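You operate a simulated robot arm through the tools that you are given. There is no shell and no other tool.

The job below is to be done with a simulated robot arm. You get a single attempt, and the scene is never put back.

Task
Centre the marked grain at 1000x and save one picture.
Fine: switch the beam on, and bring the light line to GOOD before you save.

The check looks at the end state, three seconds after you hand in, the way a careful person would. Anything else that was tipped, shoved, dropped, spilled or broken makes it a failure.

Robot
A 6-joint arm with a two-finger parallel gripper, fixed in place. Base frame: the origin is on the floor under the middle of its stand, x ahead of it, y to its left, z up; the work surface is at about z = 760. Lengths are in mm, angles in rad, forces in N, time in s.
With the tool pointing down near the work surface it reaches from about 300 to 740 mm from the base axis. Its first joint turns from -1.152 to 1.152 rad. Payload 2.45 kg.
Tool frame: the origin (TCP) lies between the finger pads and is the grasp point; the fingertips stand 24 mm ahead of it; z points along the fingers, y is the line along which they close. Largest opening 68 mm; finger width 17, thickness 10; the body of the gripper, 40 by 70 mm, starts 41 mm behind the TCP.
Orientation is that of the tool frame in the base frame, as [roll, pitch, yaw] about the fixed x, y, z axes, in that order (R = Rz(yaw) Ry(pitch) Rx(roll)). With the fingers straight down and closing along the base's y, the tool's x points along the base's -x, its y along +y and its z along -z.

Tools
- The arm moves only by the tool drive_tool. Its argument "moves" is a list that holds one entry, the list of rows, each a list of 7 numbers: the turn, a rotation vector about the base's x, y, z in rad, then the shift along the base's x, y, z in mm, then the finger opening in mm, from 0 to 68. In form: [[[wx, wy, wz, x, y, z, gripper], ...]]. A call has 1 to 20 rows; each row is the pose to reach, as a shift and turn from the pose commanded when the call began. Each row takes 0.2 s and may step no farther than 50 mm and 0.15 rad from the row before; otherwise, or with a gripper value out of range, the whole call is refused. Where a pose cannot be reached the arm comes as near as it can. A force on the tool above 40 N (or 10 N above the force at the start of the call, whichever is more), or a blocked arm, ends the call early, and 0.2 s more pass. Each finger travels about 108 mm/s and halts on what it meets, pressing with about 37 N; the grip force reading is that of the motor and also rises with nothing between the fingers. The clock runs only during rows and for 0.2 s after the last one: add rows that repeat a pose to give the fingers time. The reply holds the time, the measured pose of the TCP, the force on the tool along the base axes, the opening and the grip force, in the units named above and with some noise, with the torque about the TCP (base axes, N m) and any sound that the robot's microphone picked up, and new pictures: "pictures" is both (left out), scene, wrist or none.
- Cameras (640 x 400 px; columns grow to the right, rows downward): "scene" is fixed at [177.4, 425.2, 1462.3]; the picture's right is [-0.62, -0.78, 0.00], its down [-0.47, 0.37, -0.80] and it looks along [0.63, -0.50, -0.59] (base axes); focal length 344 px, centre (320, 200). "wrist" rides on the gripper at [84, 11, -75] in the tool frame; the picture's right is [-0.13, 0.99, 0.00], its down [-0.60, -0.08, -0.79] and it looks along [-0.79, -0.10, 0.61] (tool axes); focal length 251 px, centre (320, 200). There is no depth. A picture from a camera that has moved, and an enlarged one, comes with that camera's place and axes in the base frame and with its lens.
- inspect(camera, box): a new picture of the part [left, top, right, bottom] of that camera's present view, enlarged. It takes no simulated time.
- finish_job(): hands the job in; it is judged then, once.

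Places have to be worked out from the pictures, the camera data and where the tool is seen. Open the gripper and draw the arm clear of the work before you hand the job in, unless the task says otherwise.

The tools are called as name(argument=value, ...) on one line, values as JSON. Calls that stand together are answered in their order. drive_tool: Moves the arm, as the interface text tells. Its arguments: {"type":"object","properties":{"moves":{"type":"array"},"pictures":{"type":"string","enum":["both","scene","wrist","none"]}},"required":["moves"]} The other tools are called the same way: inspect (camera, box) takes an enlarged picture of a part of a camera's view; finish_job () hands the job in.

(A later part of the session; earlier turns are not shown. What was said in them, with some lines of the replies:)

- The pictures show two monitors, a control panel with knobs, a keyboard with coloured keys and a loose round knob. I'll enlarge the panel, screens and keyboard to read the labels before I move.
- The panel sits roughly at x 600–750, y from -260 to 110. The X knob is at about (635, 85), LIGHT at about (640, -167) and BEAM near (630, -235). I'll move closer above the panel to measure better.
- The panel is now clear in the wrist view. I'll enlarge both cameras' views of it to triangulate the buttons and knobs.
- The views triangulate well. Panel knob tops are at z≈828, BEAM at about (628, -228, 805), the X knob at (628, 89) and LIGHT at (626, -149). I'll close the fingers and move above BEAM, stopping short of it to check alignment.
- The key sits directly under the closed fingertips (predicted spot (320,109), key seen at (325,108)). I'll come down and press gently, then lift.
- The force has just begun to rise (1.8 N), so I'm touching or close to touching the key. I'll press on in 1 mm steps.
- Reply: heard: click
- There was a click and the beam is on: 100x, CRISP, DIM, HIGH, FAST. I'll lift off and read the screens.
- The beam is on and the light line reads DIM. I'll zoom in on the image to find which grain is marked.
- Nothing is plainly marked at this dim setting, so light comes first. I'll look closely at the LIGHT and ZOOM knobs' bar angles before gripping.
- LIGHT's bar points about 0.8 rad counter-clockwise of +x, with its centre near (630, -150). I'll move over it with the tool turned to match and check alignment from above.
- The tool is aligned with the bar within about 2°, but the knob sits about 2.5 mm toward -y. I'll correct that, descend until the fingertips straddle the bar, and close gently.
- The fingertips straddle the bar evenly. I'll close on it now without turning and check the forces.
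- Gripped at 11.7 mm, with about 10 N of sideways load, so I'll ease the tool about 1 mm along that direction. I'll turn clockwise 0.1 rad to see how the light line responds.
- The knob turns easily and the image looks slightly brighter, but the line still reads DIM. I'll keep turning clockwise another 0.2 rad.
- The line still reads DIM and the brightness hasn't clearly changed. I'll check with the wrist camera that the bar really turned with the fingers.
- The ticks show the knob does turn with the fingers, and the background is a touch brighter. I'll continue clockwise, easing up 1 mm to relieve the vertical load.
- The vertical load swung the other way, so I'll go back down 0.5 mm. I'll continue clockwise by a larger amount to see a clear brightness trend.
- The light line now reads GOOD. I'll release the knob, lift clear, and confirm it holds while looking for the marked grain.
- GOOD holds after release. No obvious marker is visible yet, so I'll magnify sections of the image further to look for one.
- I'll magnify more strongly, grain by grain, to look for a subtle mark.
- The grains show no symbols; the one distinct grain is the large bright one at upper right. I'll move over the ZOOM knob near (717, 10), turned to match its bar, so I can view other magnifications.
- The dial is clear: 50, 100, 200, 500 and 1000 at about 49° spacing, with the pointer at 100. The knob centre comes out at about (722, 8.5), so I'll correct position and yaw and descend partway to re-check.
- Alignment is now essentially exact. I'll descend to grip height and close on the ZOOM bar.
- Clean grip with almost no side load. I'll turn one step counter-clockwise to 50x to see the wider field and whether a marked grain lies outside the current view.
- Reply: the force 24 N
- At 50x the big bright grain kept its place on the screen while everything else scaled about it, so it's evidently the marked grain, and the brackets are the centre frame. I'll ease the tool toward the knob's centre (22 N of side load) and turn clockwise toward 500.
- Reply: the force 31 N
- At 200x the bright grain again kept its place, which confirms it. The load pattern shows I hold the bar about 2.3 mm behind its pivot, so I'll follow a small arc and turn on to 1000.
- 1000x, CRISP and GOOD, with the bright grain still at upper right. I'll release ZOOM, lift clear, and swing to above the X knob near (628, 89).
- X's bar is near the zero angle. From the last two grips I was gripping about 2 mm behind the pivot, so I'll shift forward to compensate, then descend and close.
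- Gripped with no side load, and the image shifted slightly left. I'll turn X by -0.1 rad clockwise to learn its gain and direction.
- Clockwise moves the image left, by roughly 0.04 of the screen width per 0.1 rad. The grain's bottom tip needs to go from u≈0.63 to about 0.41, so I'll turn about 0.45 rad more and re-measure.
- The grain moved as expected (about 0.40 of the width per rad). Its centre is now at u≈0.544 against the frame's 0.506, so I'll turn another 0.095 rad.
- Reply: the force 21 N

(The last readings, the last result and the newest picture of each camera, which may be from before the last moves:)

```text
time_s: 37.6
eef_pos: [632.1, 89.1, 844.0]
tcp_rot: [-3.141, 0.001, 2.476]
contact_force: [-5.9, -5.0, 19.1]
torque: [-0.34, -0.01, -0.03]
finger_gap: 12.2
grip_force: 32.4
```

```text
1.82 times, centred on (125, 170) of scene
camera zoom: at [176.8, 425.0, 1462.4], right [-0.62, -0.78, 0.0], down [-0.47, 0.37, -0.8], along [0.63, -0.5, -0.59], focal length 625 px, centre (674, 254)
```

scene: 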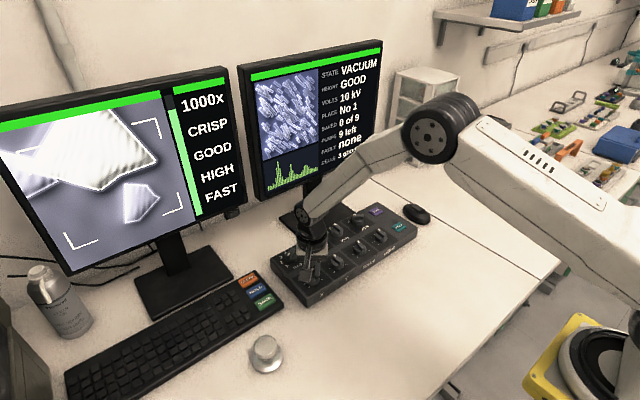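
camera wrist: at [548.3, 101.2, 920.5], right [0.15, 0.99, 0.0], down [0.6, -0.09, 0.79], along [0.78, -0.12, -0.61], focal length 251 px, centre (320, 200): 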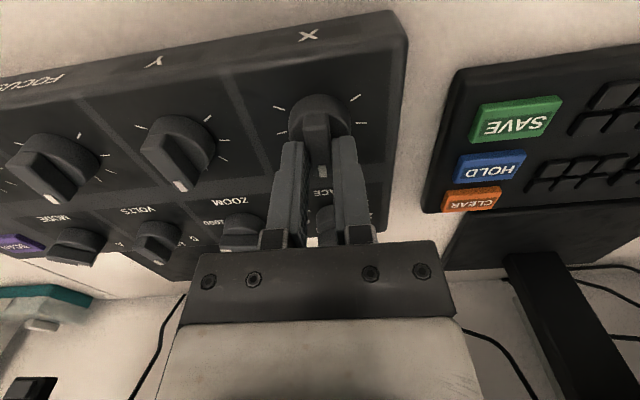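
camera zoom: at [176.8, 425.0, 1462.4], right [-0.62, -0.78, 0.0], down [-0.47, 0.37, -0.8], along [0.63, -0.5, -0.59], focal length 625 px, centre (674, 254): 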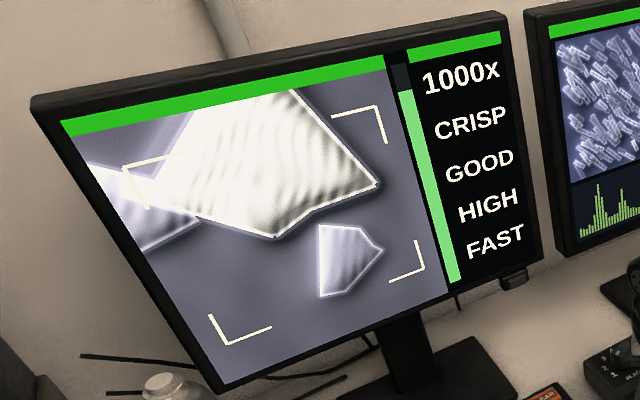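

X is now centred (grain u≈0.504). I'll release X, lift, and move above the Y knob near (631, 10).

drive_tool(moves=[[[0, 0, 0, 0, 0, 0, 16], [0, 0, 0, 0, 0, 0, 30], [0, 0, 0, 0, 0, 6, 34], [0, 0, 0, 0, 0, 26, 34], [0, 0, 0, 0, 0, 47, 40], [0, 0, 0.12, 0, -16, 47, 40], [0, 0, 0.24, 0, -32, 47, 40], [0, 0, 0.36, 0, -48, 47, 40], [0, 0, 0.48, 0, -64, 47, 40], [0, 0, 0.58, -1, -79.5, 47, 40], [0, 0, 0.6, -1, -79.5, 47, 40], [0, 0, 0.6, -1, -79.5, 47, 40]]])

inspect(camera="wrist", box=[240, 30, 400, 160])

inspect(camera="scene", box=[0, 60, 250, 280])

```text
time_s: 40.2
eef_pos: [629.1, 9.6, 890.9]
tcp_rot: [-3.141, 0.0, 3.078]
contact_force: [0.5, 0.6, -0.2]
torque: [-0.04, -0.01, -0.02]
finger_gap: 40.0
grip_force: 0.0
camera wrist: at [547.7, 24.6, 967.4], right [0.19, 0.98, 0.0], down [0.6, -0.12, 0.79], along [0.78, -0.15, -0.61], focal length 251 px, centre (320, 200)
```

scene: 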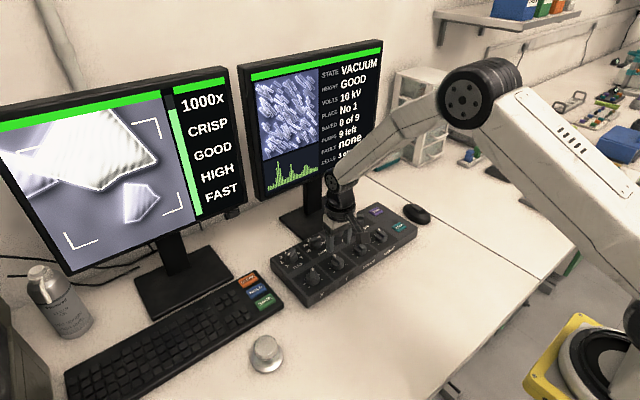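
wrist: 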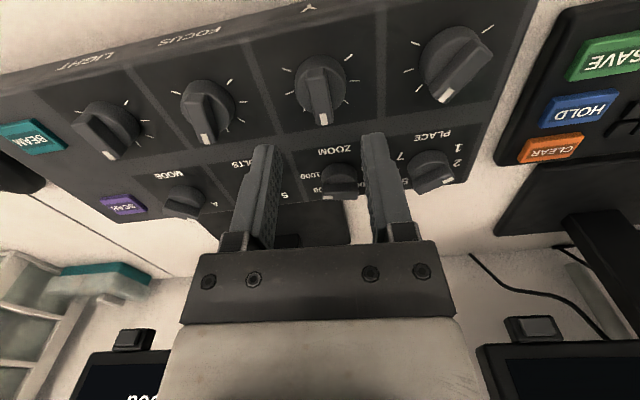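

```text
3.08 times, centred on (320, 95) of wrist
camera zoom: at [547.7, 24.6, 967.4], right [0.19, 0.98, 0.0], down [0.6, -0.12, 0.79], along [0.78, -0.15, -0.61], focal length 774 px, centre (320, 523)
```

zoom: 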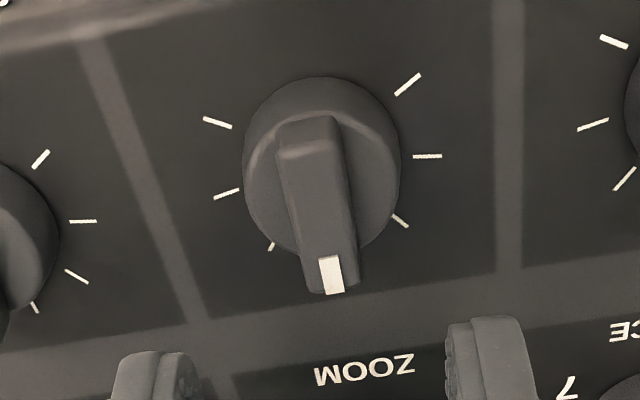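

```text
1.82 times, centred on (125, 170) of scene
camera zoom: at [177.4, 425.2, 1462.3], right [-0.62, -0.78, 0.0], down [-0.47, 0.37, -0.8], along [0.63, -0.5, -0.59], focal length 625 px, centre (674, 254)
```

zoom: 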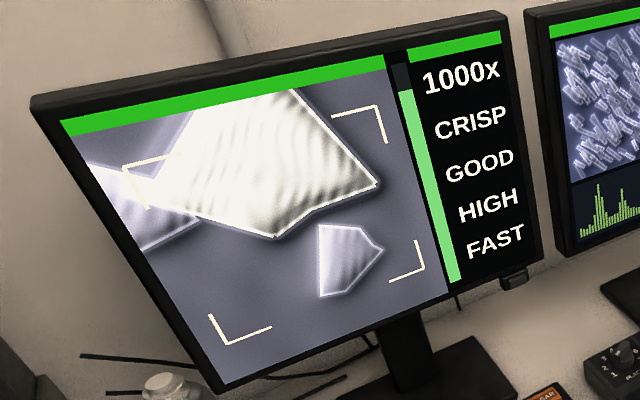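

X held after release. The Y knob view matches X's geometry, so I'll descend with the same correction and grip it.

drive_tool(moves=[[[0, 0, 0.04, 1.1, 0, -16, 36], [0, 0, 0.04, 1.1, 0, -32, 28], [0, 0, 0.04, 1.1, 0, -41, 26], [0, 0, 0.04, 1.1, 0, -47, 26], [0, 0, 0.04, 1.1, 0, -47, 16], [0, 0, 0.04, 1.1, 0, -47, 4], [0, 0, 0.04, 1.1, 0, -47, 4]]], pictures="wrist")

inspect(camera="scene", box=[0, 60, 250, 280])

```text
time_s: 41.8
eef_pos: [630.7, 9.5, 843.6]
tcp_rot: [-3.14, -0.001, 3.117]
contact_force: [0.9, 1.3, -2.8]
torque: [0.03, -0.13, -0.02]
finger_gap: 11.7
grip_force: 32.7
camera wrist: at [547.9, 21.6, 919.4], right [0.15, 0.99, 0.0], down [0.6, -0.09, 0.79], along [0.78, -0.12, -0.61], focal length 251 px, centre (320, 200)
```

wrist: 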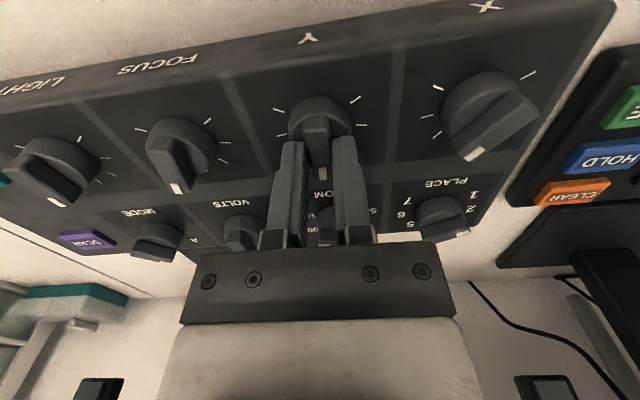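

```text
1.82 times, centred on (125, 170) of scene
camera zoom: at [177.5, 425.2, 1462.3], right [-0.62, -0.78, 0.0], down [-0.47, 0.37, -0.8], along [0.63, -0.5, -0.59], focal length 625 px, centre (674, 254)
```

zoom: 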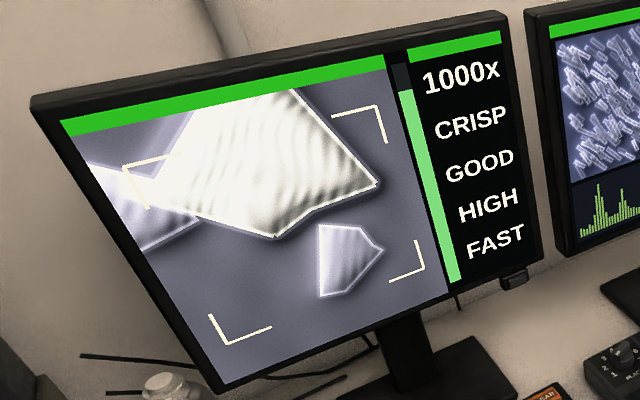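

Clean grip with no disturbance to the image. I'll turn Y by +0.12 rad counter-clockwise to learn its direction.

drive_tool(moves=[[[0, 0, 0.06, 0, 0, 0, 4], [0, 0, 0.12, 0, 0, 0, 4], [0, 0, 0.12, 0, 0, 0, 4], [0, 0, 0.12, 0, 0, 0, 4]]], pictures="scene")

inspect(camera="scene", box=[0, 60, 250, 280])

```text
time_s: 42.8
eef_pos: [632.9, 8.6, 842.1]
tcp_rot: [-3.14, -0.001, -3.046]
contact_force: [3.8, 1.5, -14.2]
torque: [0.1, -0.85, -0.01]
finger_gap: 11.9
grip_force: 31.3
```

scene: 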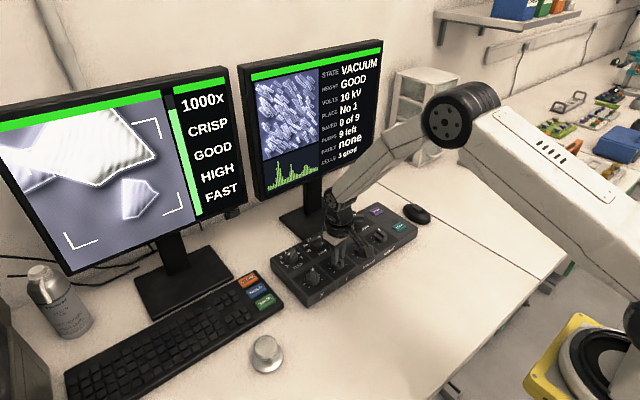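

```text
1.82 times, centred on (125, 170) of scene
camera zoom: at [177.8, 425.2, 1462.2], right [-0.62, -0.78, 0.0], down [-0.47, 0.37, -0.8], along [0.63, -0.5, -0.59], focal length 625 px, centre (674, 254)
```

zoom: 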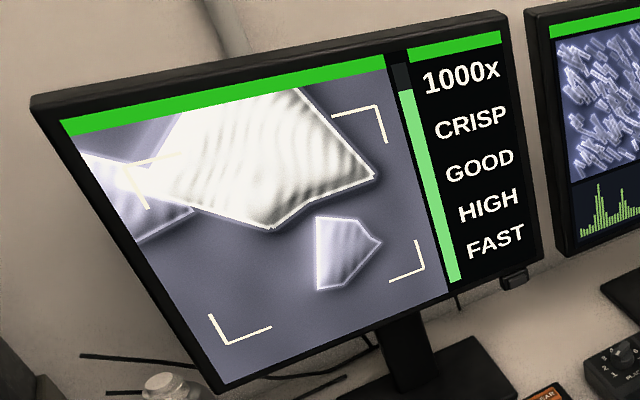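

Counter-clockwise moves the image up, so I need clockwise. I'll turn 0.7 rad clockwise, rising slightly as I go to avoid the vertical load seen before.

drive_tool(moves=[[[0, 0, -0.1, 0, 0, 0, 4], [0, 0, -0.2, 0, 0, 0, 4], [0, 0, -0.3, 0, 0, 0.1, 4], [0, 0, -0.4, 0, 0, 0.2, 4], [0, 0, -0.5, 0, 0, 0.3, 4], [0, 0, -0.6, 0, 0, 0.4, 4], [0, 0, -0.7, 0, 0, 0.5, 4], [0, 0, -0.7, 0, 0, 0.5, 4], [0, 0, -0.7, 0, 0, 0.5, 4]]], pictures="scene")

inspect(camera="scene", box=[0, 60, 250, 280])

```text
time_s: 44.8
eef_pos: [631.4, 9.7, 844.8]
tcp_rot: [-3.142, 0.0, 2.535]
contact_force: [-18.1, -5.3, 26.0]
torque: [-0.12, 0.43, -0.01]
finger_gap: 12.2
grip_force: 33.2
```

scene: 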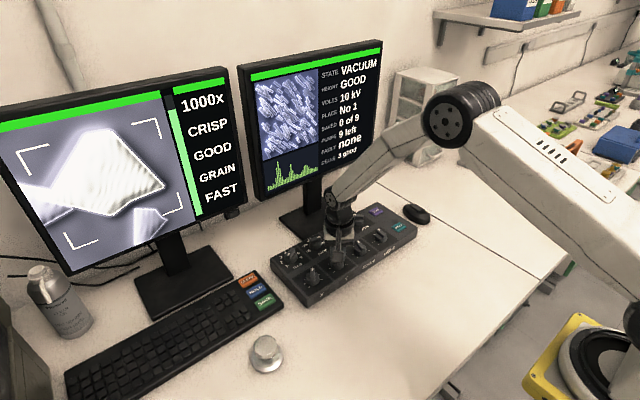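

```text
1.82 times, centred on (125, 170) of scene
camera zoom: at [176.4, 425.0, 1462.4], right [-0.62, -0.78, 0.0], down [-0.46, 0.37, -0.8], along [0.63, -0.5, -0.59], focal length 625 px, centre (674, 254)
```

zoom: 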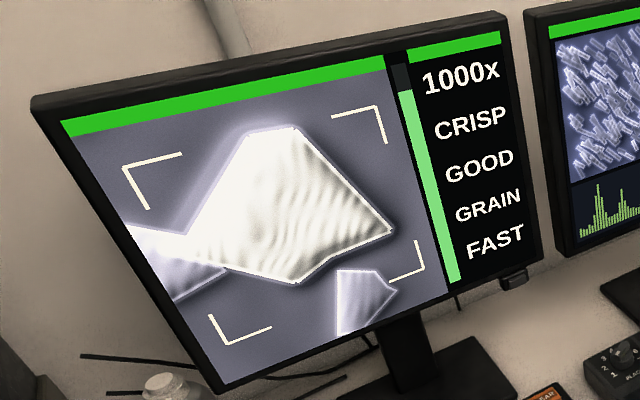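

The fourth line changed from HIGH to GRAIN, so it reports whether the grain is centred. I measure the grain centre about 0.057 of screen height above the frame's centre, so I'll turn about 0.16 rad more while easing the load.

drive_tool(moves=[[[0, 0, 0, -0.7, -0.2, 0.5, 4], [0, 0, -0.06, -0.7, -0.2, 0.7, 4], [0, 0, -0.11, -0.7, -0.2, 0.8, 4], [0, 0, -0.16, -0.7, -0.2, 0.9, 4], [0, 0, -0.16, -0.7, -0.2, 0.9, 4], [0, 0, -0.16, -0.7, -0.2, 0.9, 4]]], pictures="scene")

inspect(camera="scene", box=[0, 60, 250, 280])

```text
time_s: 46.2
eef_pos: [631.6, 9.5, 844.8]
tcp_rot: [3.141, 0.002, 2.376]
contact_force: [1.0, -9.9, 7.6]
torque: [-0.35, -0.19, 0.0]
finger_gap: 11.9
grip_force: 32.7
```

scene: 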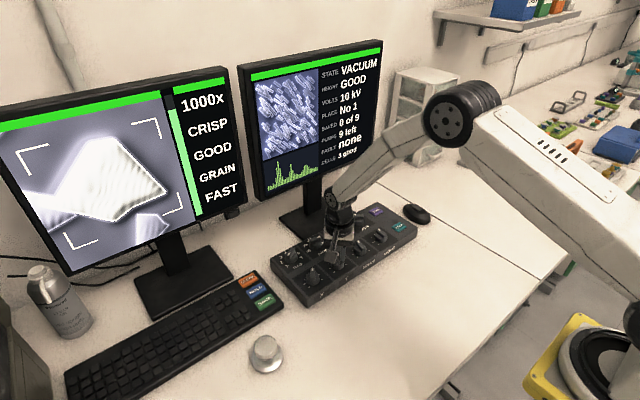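

```text
1.82 times, centred on (125, 170) of scene
camera zoom: at [177.3, 424.9, 1462.4], right [-0.62, -0.78, 0.0], down [-0.47, 0.37, -0.8], along [0.63, -0.5, -0.59], focal length 625 px, centre (674, 254)
```

zoom: 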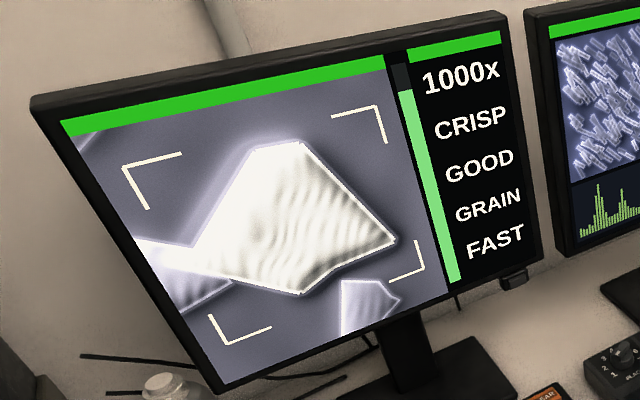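

The grain centre is now at (0.511, 0.481), against the frame's centre of (0.506, 0.486), and the lines read 1000x, CRISP, GOOD, GRAIN. I'll release Y, lift straight up, and confirm the reading holds.

drive_tool(moves=[[[0, 0, 0, 0, 0, 0, 16], [0, 0, 0, 0, 0, 0, 30], [0, 0, 0, 0, 0, 6, 34], [0, 0, 0, 0, 0, 26, 34], [0, 0, 0, 0, 0, 47, 40], [0, 0, 0, 0, 0, 55, 40]]])

inspect(camera="scene", box=[0, 60, 250, 280])

inspect(camera="scene", box=[235, 40, 395, 200])

```text
time_s: 47.6
eef_pos: [630.4, 9.2, 901.2]
tcp_rot: [3.14, 0.001, 2.375]
contact_force: [-0.6, 0.0, -0.1]
torque: [0.0, 0.01, -0.02]
finger_gap: 40.2
grip_force: 0.1
camera wrist: at [577.3, 74.5, 976.7], right [0.78, 0.63, 0.0], down [0.38, -0.48, 0.79], along [0.5, -0.62, -0.61], focal length 251 px, centre (320, 200)
```

scene: 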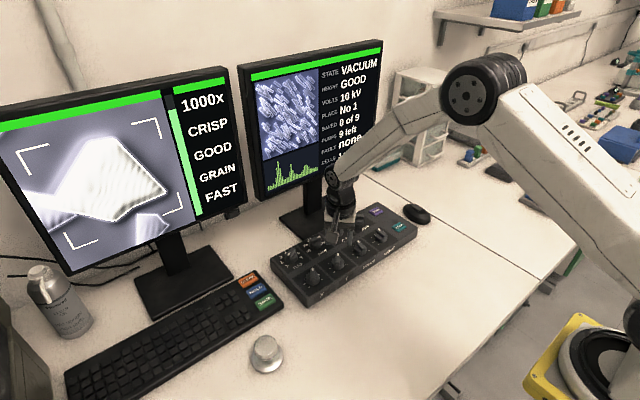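
wrist: 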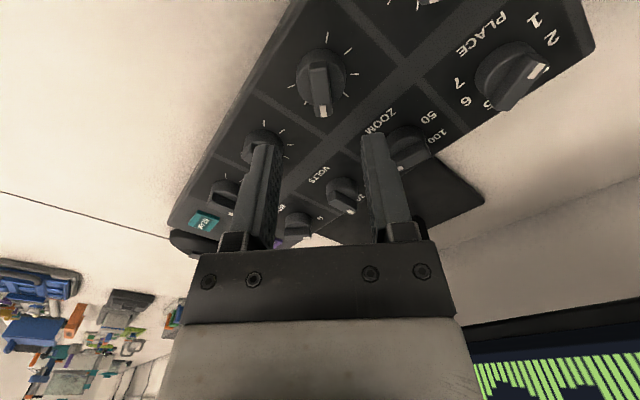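

```text
1.82 times, centred on (125, 170) of scene
camera zoom: at [177.4, 425.2, 1462.3], right [-0.62, -0.78, 0.0], down [-0.47, 0.37, -0.8], along [0.63, -0.5, -0.59], focal length 625 px, centre (674, 254)
```

zoom: 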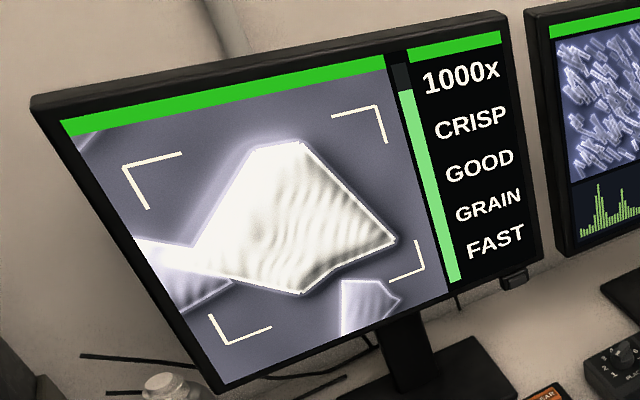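

```text
2.50 times, centred on (315, 120) of scene
camera zoom: at [177.4, 425.2, 1462.3], right [-0.62, -0.78, 0.0], down [-0.47, 0.37, -0.8], along [0.63, -0.5, -0.59], focal length 860 px, centre (332, 400)
```

zoom: 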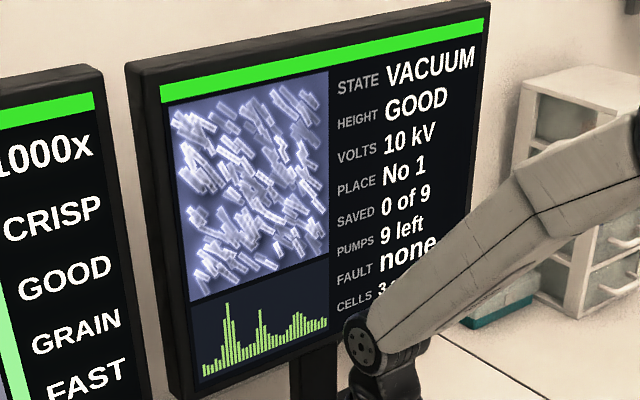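

Everything holds: 1000x, CRISP, GOOD, GRAIN, saved 0 of 9. I'll close the fingers, move above the SAVE key near (660, 209), and check alignment before pressing.

drive_tool(moves=[[[0, 0, 0.12, 5, 33, 0, 20], [0, 0, 0.25, 10, 66, 0, 0], [0, 0, 0.38, 15, 100, 0, 0], [0, 0, 0.51, 20, 133, 0, 0], [0, 0, 0.64, 25, 166, 0, 0], [0, 0, 0.766, 30, 199.5, 0, 0], [0, 0, 0.766, 30, 199.5, -25, 0], [0, 0, 0.766, 30, 199.5, -50, 0], [0, 0, 0.766, 30, 199.5, -50, 0]]])

inspect(camera="wrist", box=[240, 50, 400, 180])

```text
time_s: 49.6
eef_pos: [659.4, 209.7, 849.2]
tcp_rot: [-3.141, 0.001, -3.139]
contact_force: [-0.2, -0.2, 0.5]
torque: [0.0, 0.01, -0.01]
finger_gap: 0.0
grip_force: 23.5
camera wrist: at [575.7, 218.9, 925.8], right [0.13, 0.99, 0.0], down [0.6, -0.08, 0.79], along [0.79, -0.1, -0.61], focal length 251 px, centre (320, 200)
```

scene: 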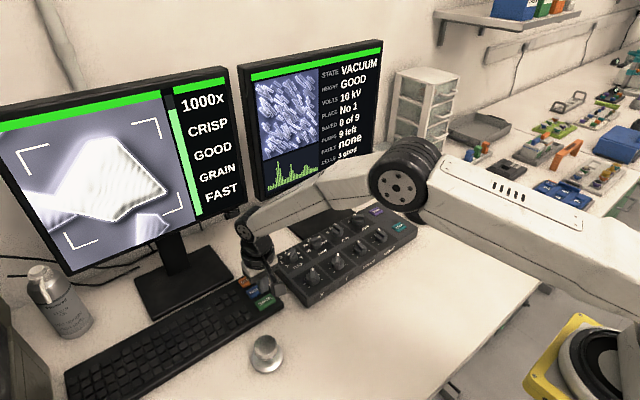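
wrist: 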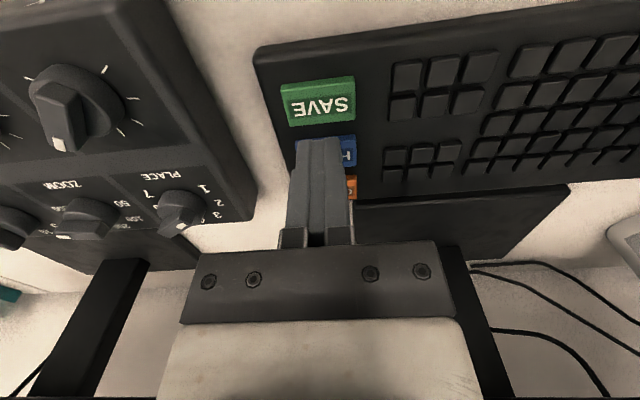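

```text
3.08 times, centred on (320, 115) of wrist
camera zoom: at [575.7, 218.9, 925.8], right [0.13, 0.99, 0.0], down [0.6, -0.08, 0.79], along [0.79, -0.1, -0.61], focal length 774 px, centre (320, 462)
```

zoom: 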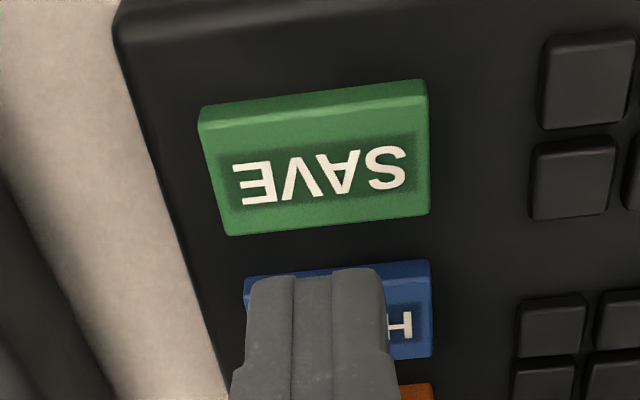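

SAVE is under the fingertips, about 2 mm ahead. I'll shift forward 2 mm and come down to just above the key.

drive_tool(moves=[[[0, 0, 0, 2, 0, -15, 0], [0, 0, 0, 2, 0, -28, 0], [0, 0, 0, 2, 0, -36, 0], [0, 0, 0, 2, 0, -39, 0]]])

inspect(camera="scene", box=[225, 230, 315, 320])

inspect(camera="wrist", box=[240, 80, 400, 210])

```text
time_s: 50.6
eef_pos: [661.9, 209.6, 810.5]
tcp_rot: [3.142, 0.0, 3.141]
contact_force: [-0.3, 0.9, -1.2]
torque: [0.01, 0.01, 0.02]
finger_gap: 0.0
grip_force: 23.5
camera wrist: at [578.2, 219.8, 887.3], right [0.13, 0.99, 0.0], down [0.6, -0.08, 0.79], along [0.79, -0.1, -0.61], focal length 251 px, centre (320, 200)
```

scene: 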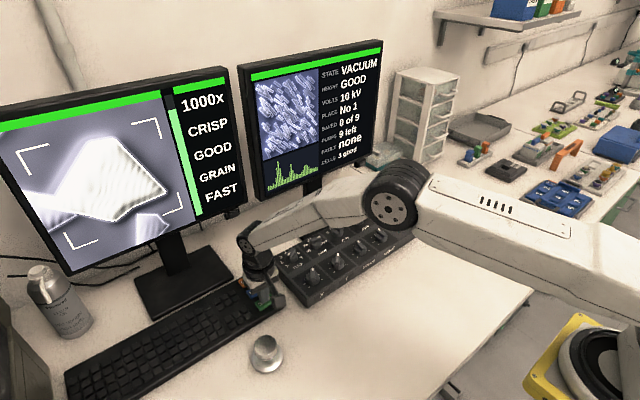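
wrist: 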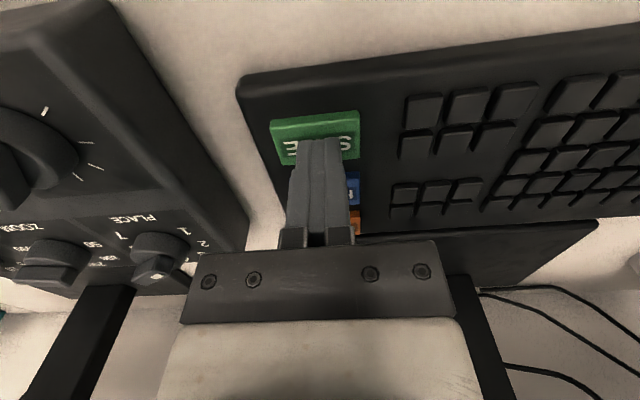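

```text
4.44 times, centred on (270, 275) of scene
camera zoom: at [177.4, 425.2, 1462.3], right [-0.62, -0.78, 0.0], down [-0.47, 0.37, -0.8], along [0.63, -0.5, -0.59], focal length 1529 px, centre (542, -133)
```

zoom: 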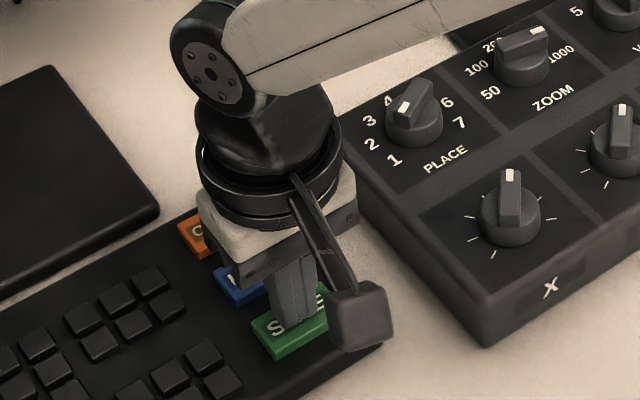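

```text
3.08 times, centred on (320, 145) of wrist
camera zoom: at [578.2, 219.8, 887.3], right [0.13, 0.99, 0.0], down [0.6, -0.08, 0.79], along [0.79, -0.1, -0.61], focal length 774 px, centre (320, 369)
```

zoom: 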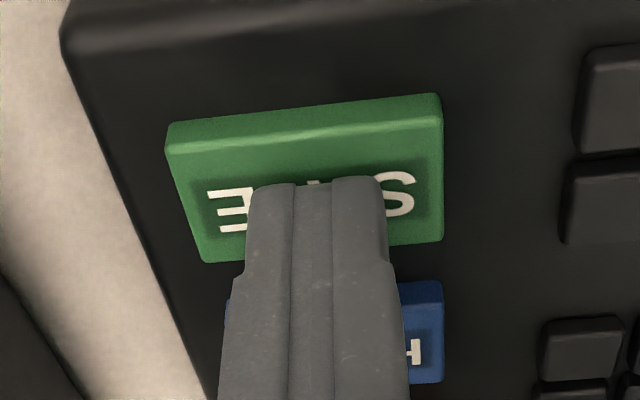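

The fingertips are over the middle of SAVE with no contact yet. I'll press in 1 mm steps and stop to listen for the click.

drive_tool(moves=[[[0, 0, 0, 0, 0, -1, 0], [0, 0, 0, 0, 0, -2, 0], [0, 0, 0, 0, 0, -3, 0], [0, 0, 0, 0, 0, -4, 0]]], pictures="scene")

```text
time_s: 51.6
eef_pos: [663.3, 210.2, 806.7]
tcp_rot: [-3.141, -0.002, -3.14]
contact_force: [-0.2, 0.3, 2.0]
torque: [0.01, -0.02, 0.02]
finger_gap: 0.2
grip_force: 23.6
heard: click
```

scene: 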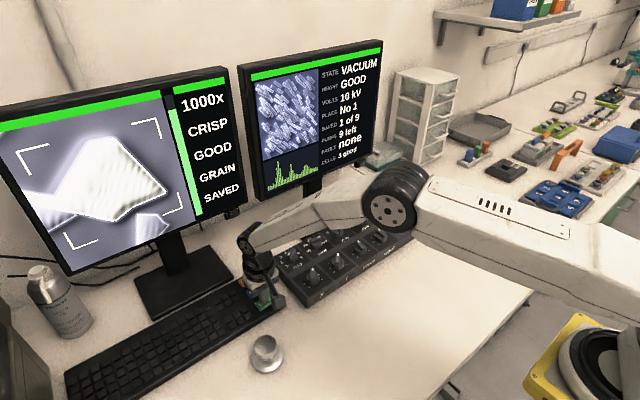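

The key clicked and the screens read SAVED and 1 of 9. I'll lift straight up, retreat clear of the work and open the gripper.

drive_tool(moves=[[[0, 0, 0, 0, 0, 10, 0], [0, 0, 0, 0, 0, 40, 0], [0, 0, 0, 0, 0, 85, 0], [0, 0, 0, -10, -20, 130, 10], [0, 0, 0, -45, -50, 150, 30], [0, 0, 0, -85, -80, 160, 50], [0, 0, 0, -125, -110, 170, 68], [0, 0, 0, -165, -140, 180, 68], [0, 0, 0, -205, -165, 190, 68], [0, 0, 0, -205, -165, 190, 68]]])

inspect(camera="scene", box=[0, 60, 250, 280])

inspect(camera="scene", box=[235, 40, 395, 200])

inspect(camera="scene", box=[200, 190, 440, 390])

```text
refused: row 4 steps farther than a row can; nothing moved
```

```text
1.82 times, centred on (125, 170) of scene
camera zoom: at [177.3, 425.2, 1462.3], right [-0.62, -0.78, 0.0], down [-0.47, 0.37, -0.8], along [0.63, -0.5, -0.59], focal length 625 px, centre (674, 254)
```

zoom: 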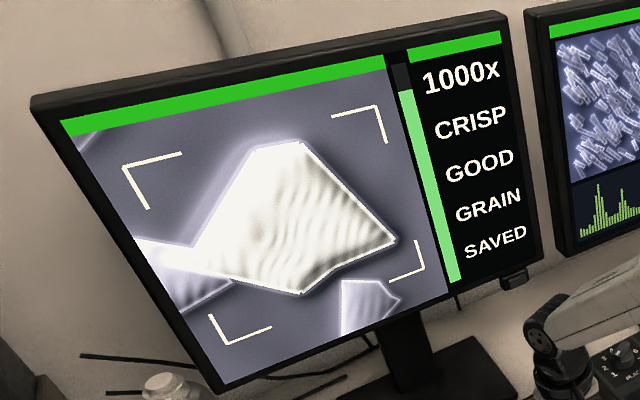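

```text
2.50 times, centred on (315, 120) of scene
camera zoom: at [177.3, 425.2, 1462.3], right [-0.62, -0.78, 0.0], down [-0.47, 0.37, -0.8], along [0.63, -0.5, -0.59], focal length 860 px, centre (332, 400)
```

zoom: 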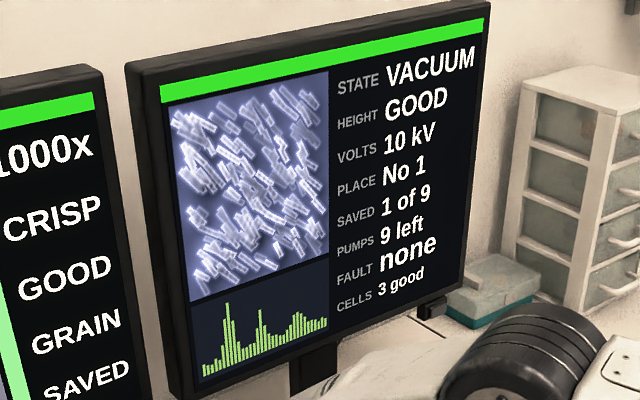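

```text
2.00 times, centred on (320, 290) of scene
camera zoom: at [177.3, 425.2, 1462.3], right [-0.62, -0.78, 0.0], down [-0.47, 0.37, -0.8], along [0.63, -0.5, -0.59], focal length 688 px, centre (320, 20)
```

zoom: 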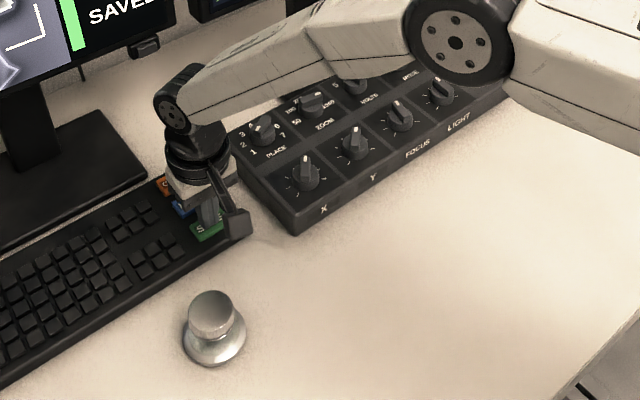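

One picture is saved (1 of 9) with 1000x, CRISP, GOOD and GRAIN. The retreat was refused because one row stepped too far, so I'll repeat it with smaller steps, straight up first.

drive_tool(moves=[[[0, 0, 0, 0, 0, 10, 0], [0, 0, 0, 0, 0, 40, 0], [0, 0, 0, 0, 0, 80, 0], [0, 0, 0, 0, 0, 120, 10], [0, 0, 0, -20, -20, 145, 30], [0, 0, 0, -45, -40, 160, 50], [0, 0, 0, -75, -65, 170, 68], [0, 0, 0, -105, -90, 180, 68], [0, 0, 0, -135, -115, 190, 68], [0, 0, 0, -165, -140, 200, 68], [0, 0, 0, -195, -160, 210, 68], [0, 0, 0, -195, -160, 210, 68]]])

inspect(camera="scene", box=[0, 60, 250, 280])

inspect(camera="scene", box=[235, 40, 395, 200])

inspect(camera="scene", box=[200, 190, 440, 390])

```text
time_s: 54.2
eef_pos: [465.5, 52.3, 1017.7]
tcp_rot: [-3.141, 0.001, -3.139]
contact_force: [0.2, 0.5, -0.3]
torque: [0.01, -0.02, 0.03]
finger_gap: 68.1
grip_force: 0.0
camera wrist: at [382.4, 60.6, 1094.9], right [0.13, 0.99, 0.0], down [0.6, -0.08, 0.79], along [0.79, -0.1, -0.61], focal length 251 px, centre (320, 200)
```

scene: 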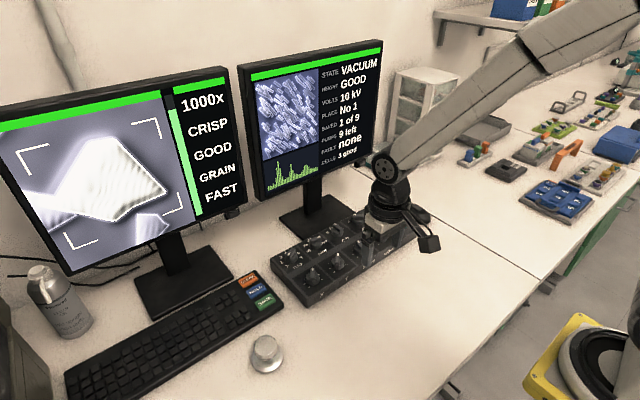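
wrist: 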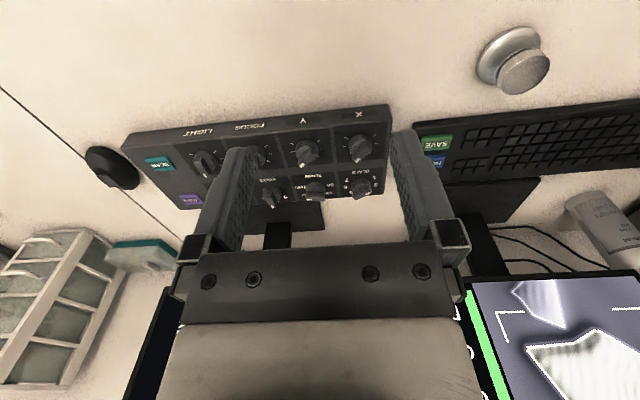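

```text
1.82 times, centred on (125, 170) of scene
camera zoom: at [177.4, 425.2, 1462.3], right [-0.62, -0.78, 0.0], down [-0.47, 0.37, -0.8], along [0.63, -0.5, -0.59], focal length 625 px, centre (674, 254)
```

zoom: 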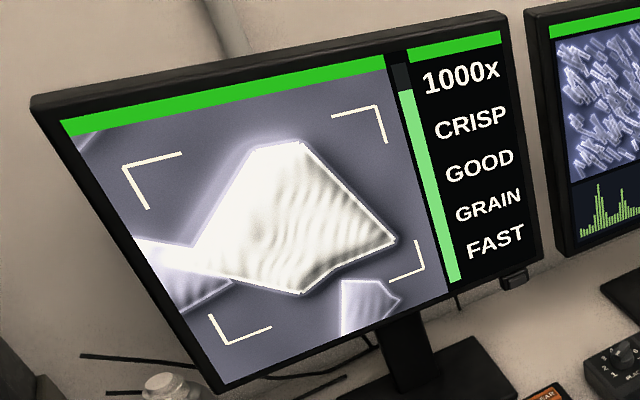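

```text
2.50 times, centred on (315, 120) of scene
camera zoom: at [177.4, 425.2, 1462.3], right [-0.62, -0.78, 0.0], down [-0.47, 0.37, -0.8], along [0.63, -0.5, -0.59], focal length 860 px, centre (332, 400)
```

zoom: 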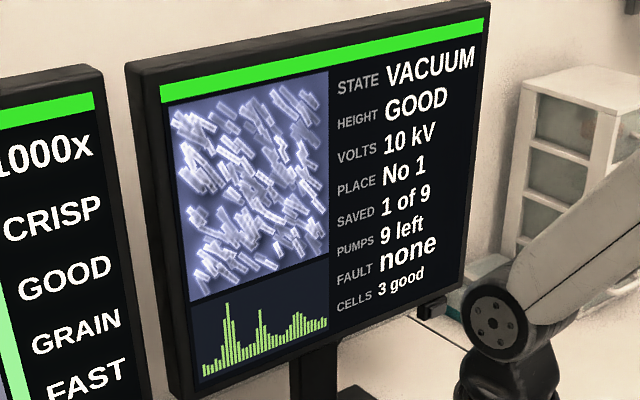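

```text
2.00 times, centred on (320, 290) of scene
camera zoom: at [177.4, 425.2, 1462.3], right [-0.62, -0.78, 0.0], down [-0.47, 0.37, -0.8], along [0.63, -0.5, -0.59], focal length 688 px, centre (320, 20)
```

zoom: 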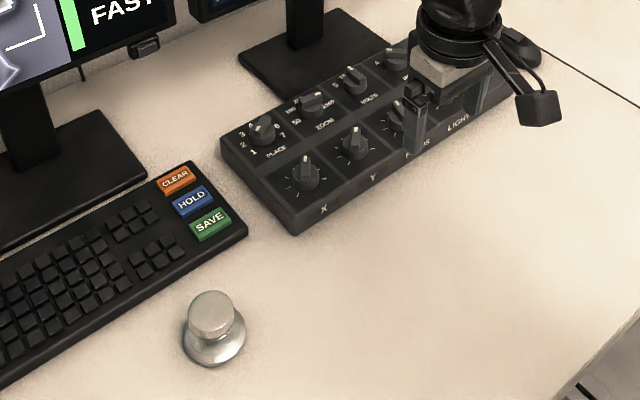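

The arm is clear, the gripper is open and nothing else was disturbed. The screens show 1000x, CRISP, GOOD, GRAIN, saved 1 of 9 and no fault, so I'm handing in the job.

finish_job()

```text
The job is handed in.
```

I centred the grain at 1000x and saved one picture; the job is handed in. At hand-in the left screen read 1000x, CRISP, GOOD, GRAIN and FAST. The right screen read SAVED 1 of 9, with no fault.

- **Beam and light:** The beam is on. The light line read DIM at first, and I brought it to GOOD with the LIGHT knob. It was still GOOD when I saved.
- **Which grain:** No grain carried a visible symbol. I took the large bright one, because it kept its place on the screen while everything else scaled around it as I changed zoom. The fourth line changed from HIGH to GRAIN as I centred it, which fits that choice.
- **Centring:** I measured the grain's centre within about 1% of the screen size from the middle of the bracket frame.
- **Scan setting:** I left the scan at FAST, since you didn't ask for a slower one.

I turned only LIGHT, ZOOM, X and Y, and pressed only BEAM and SAVE. The arm is clear with the gripper open, and nothing else looked moved in the final pictures.
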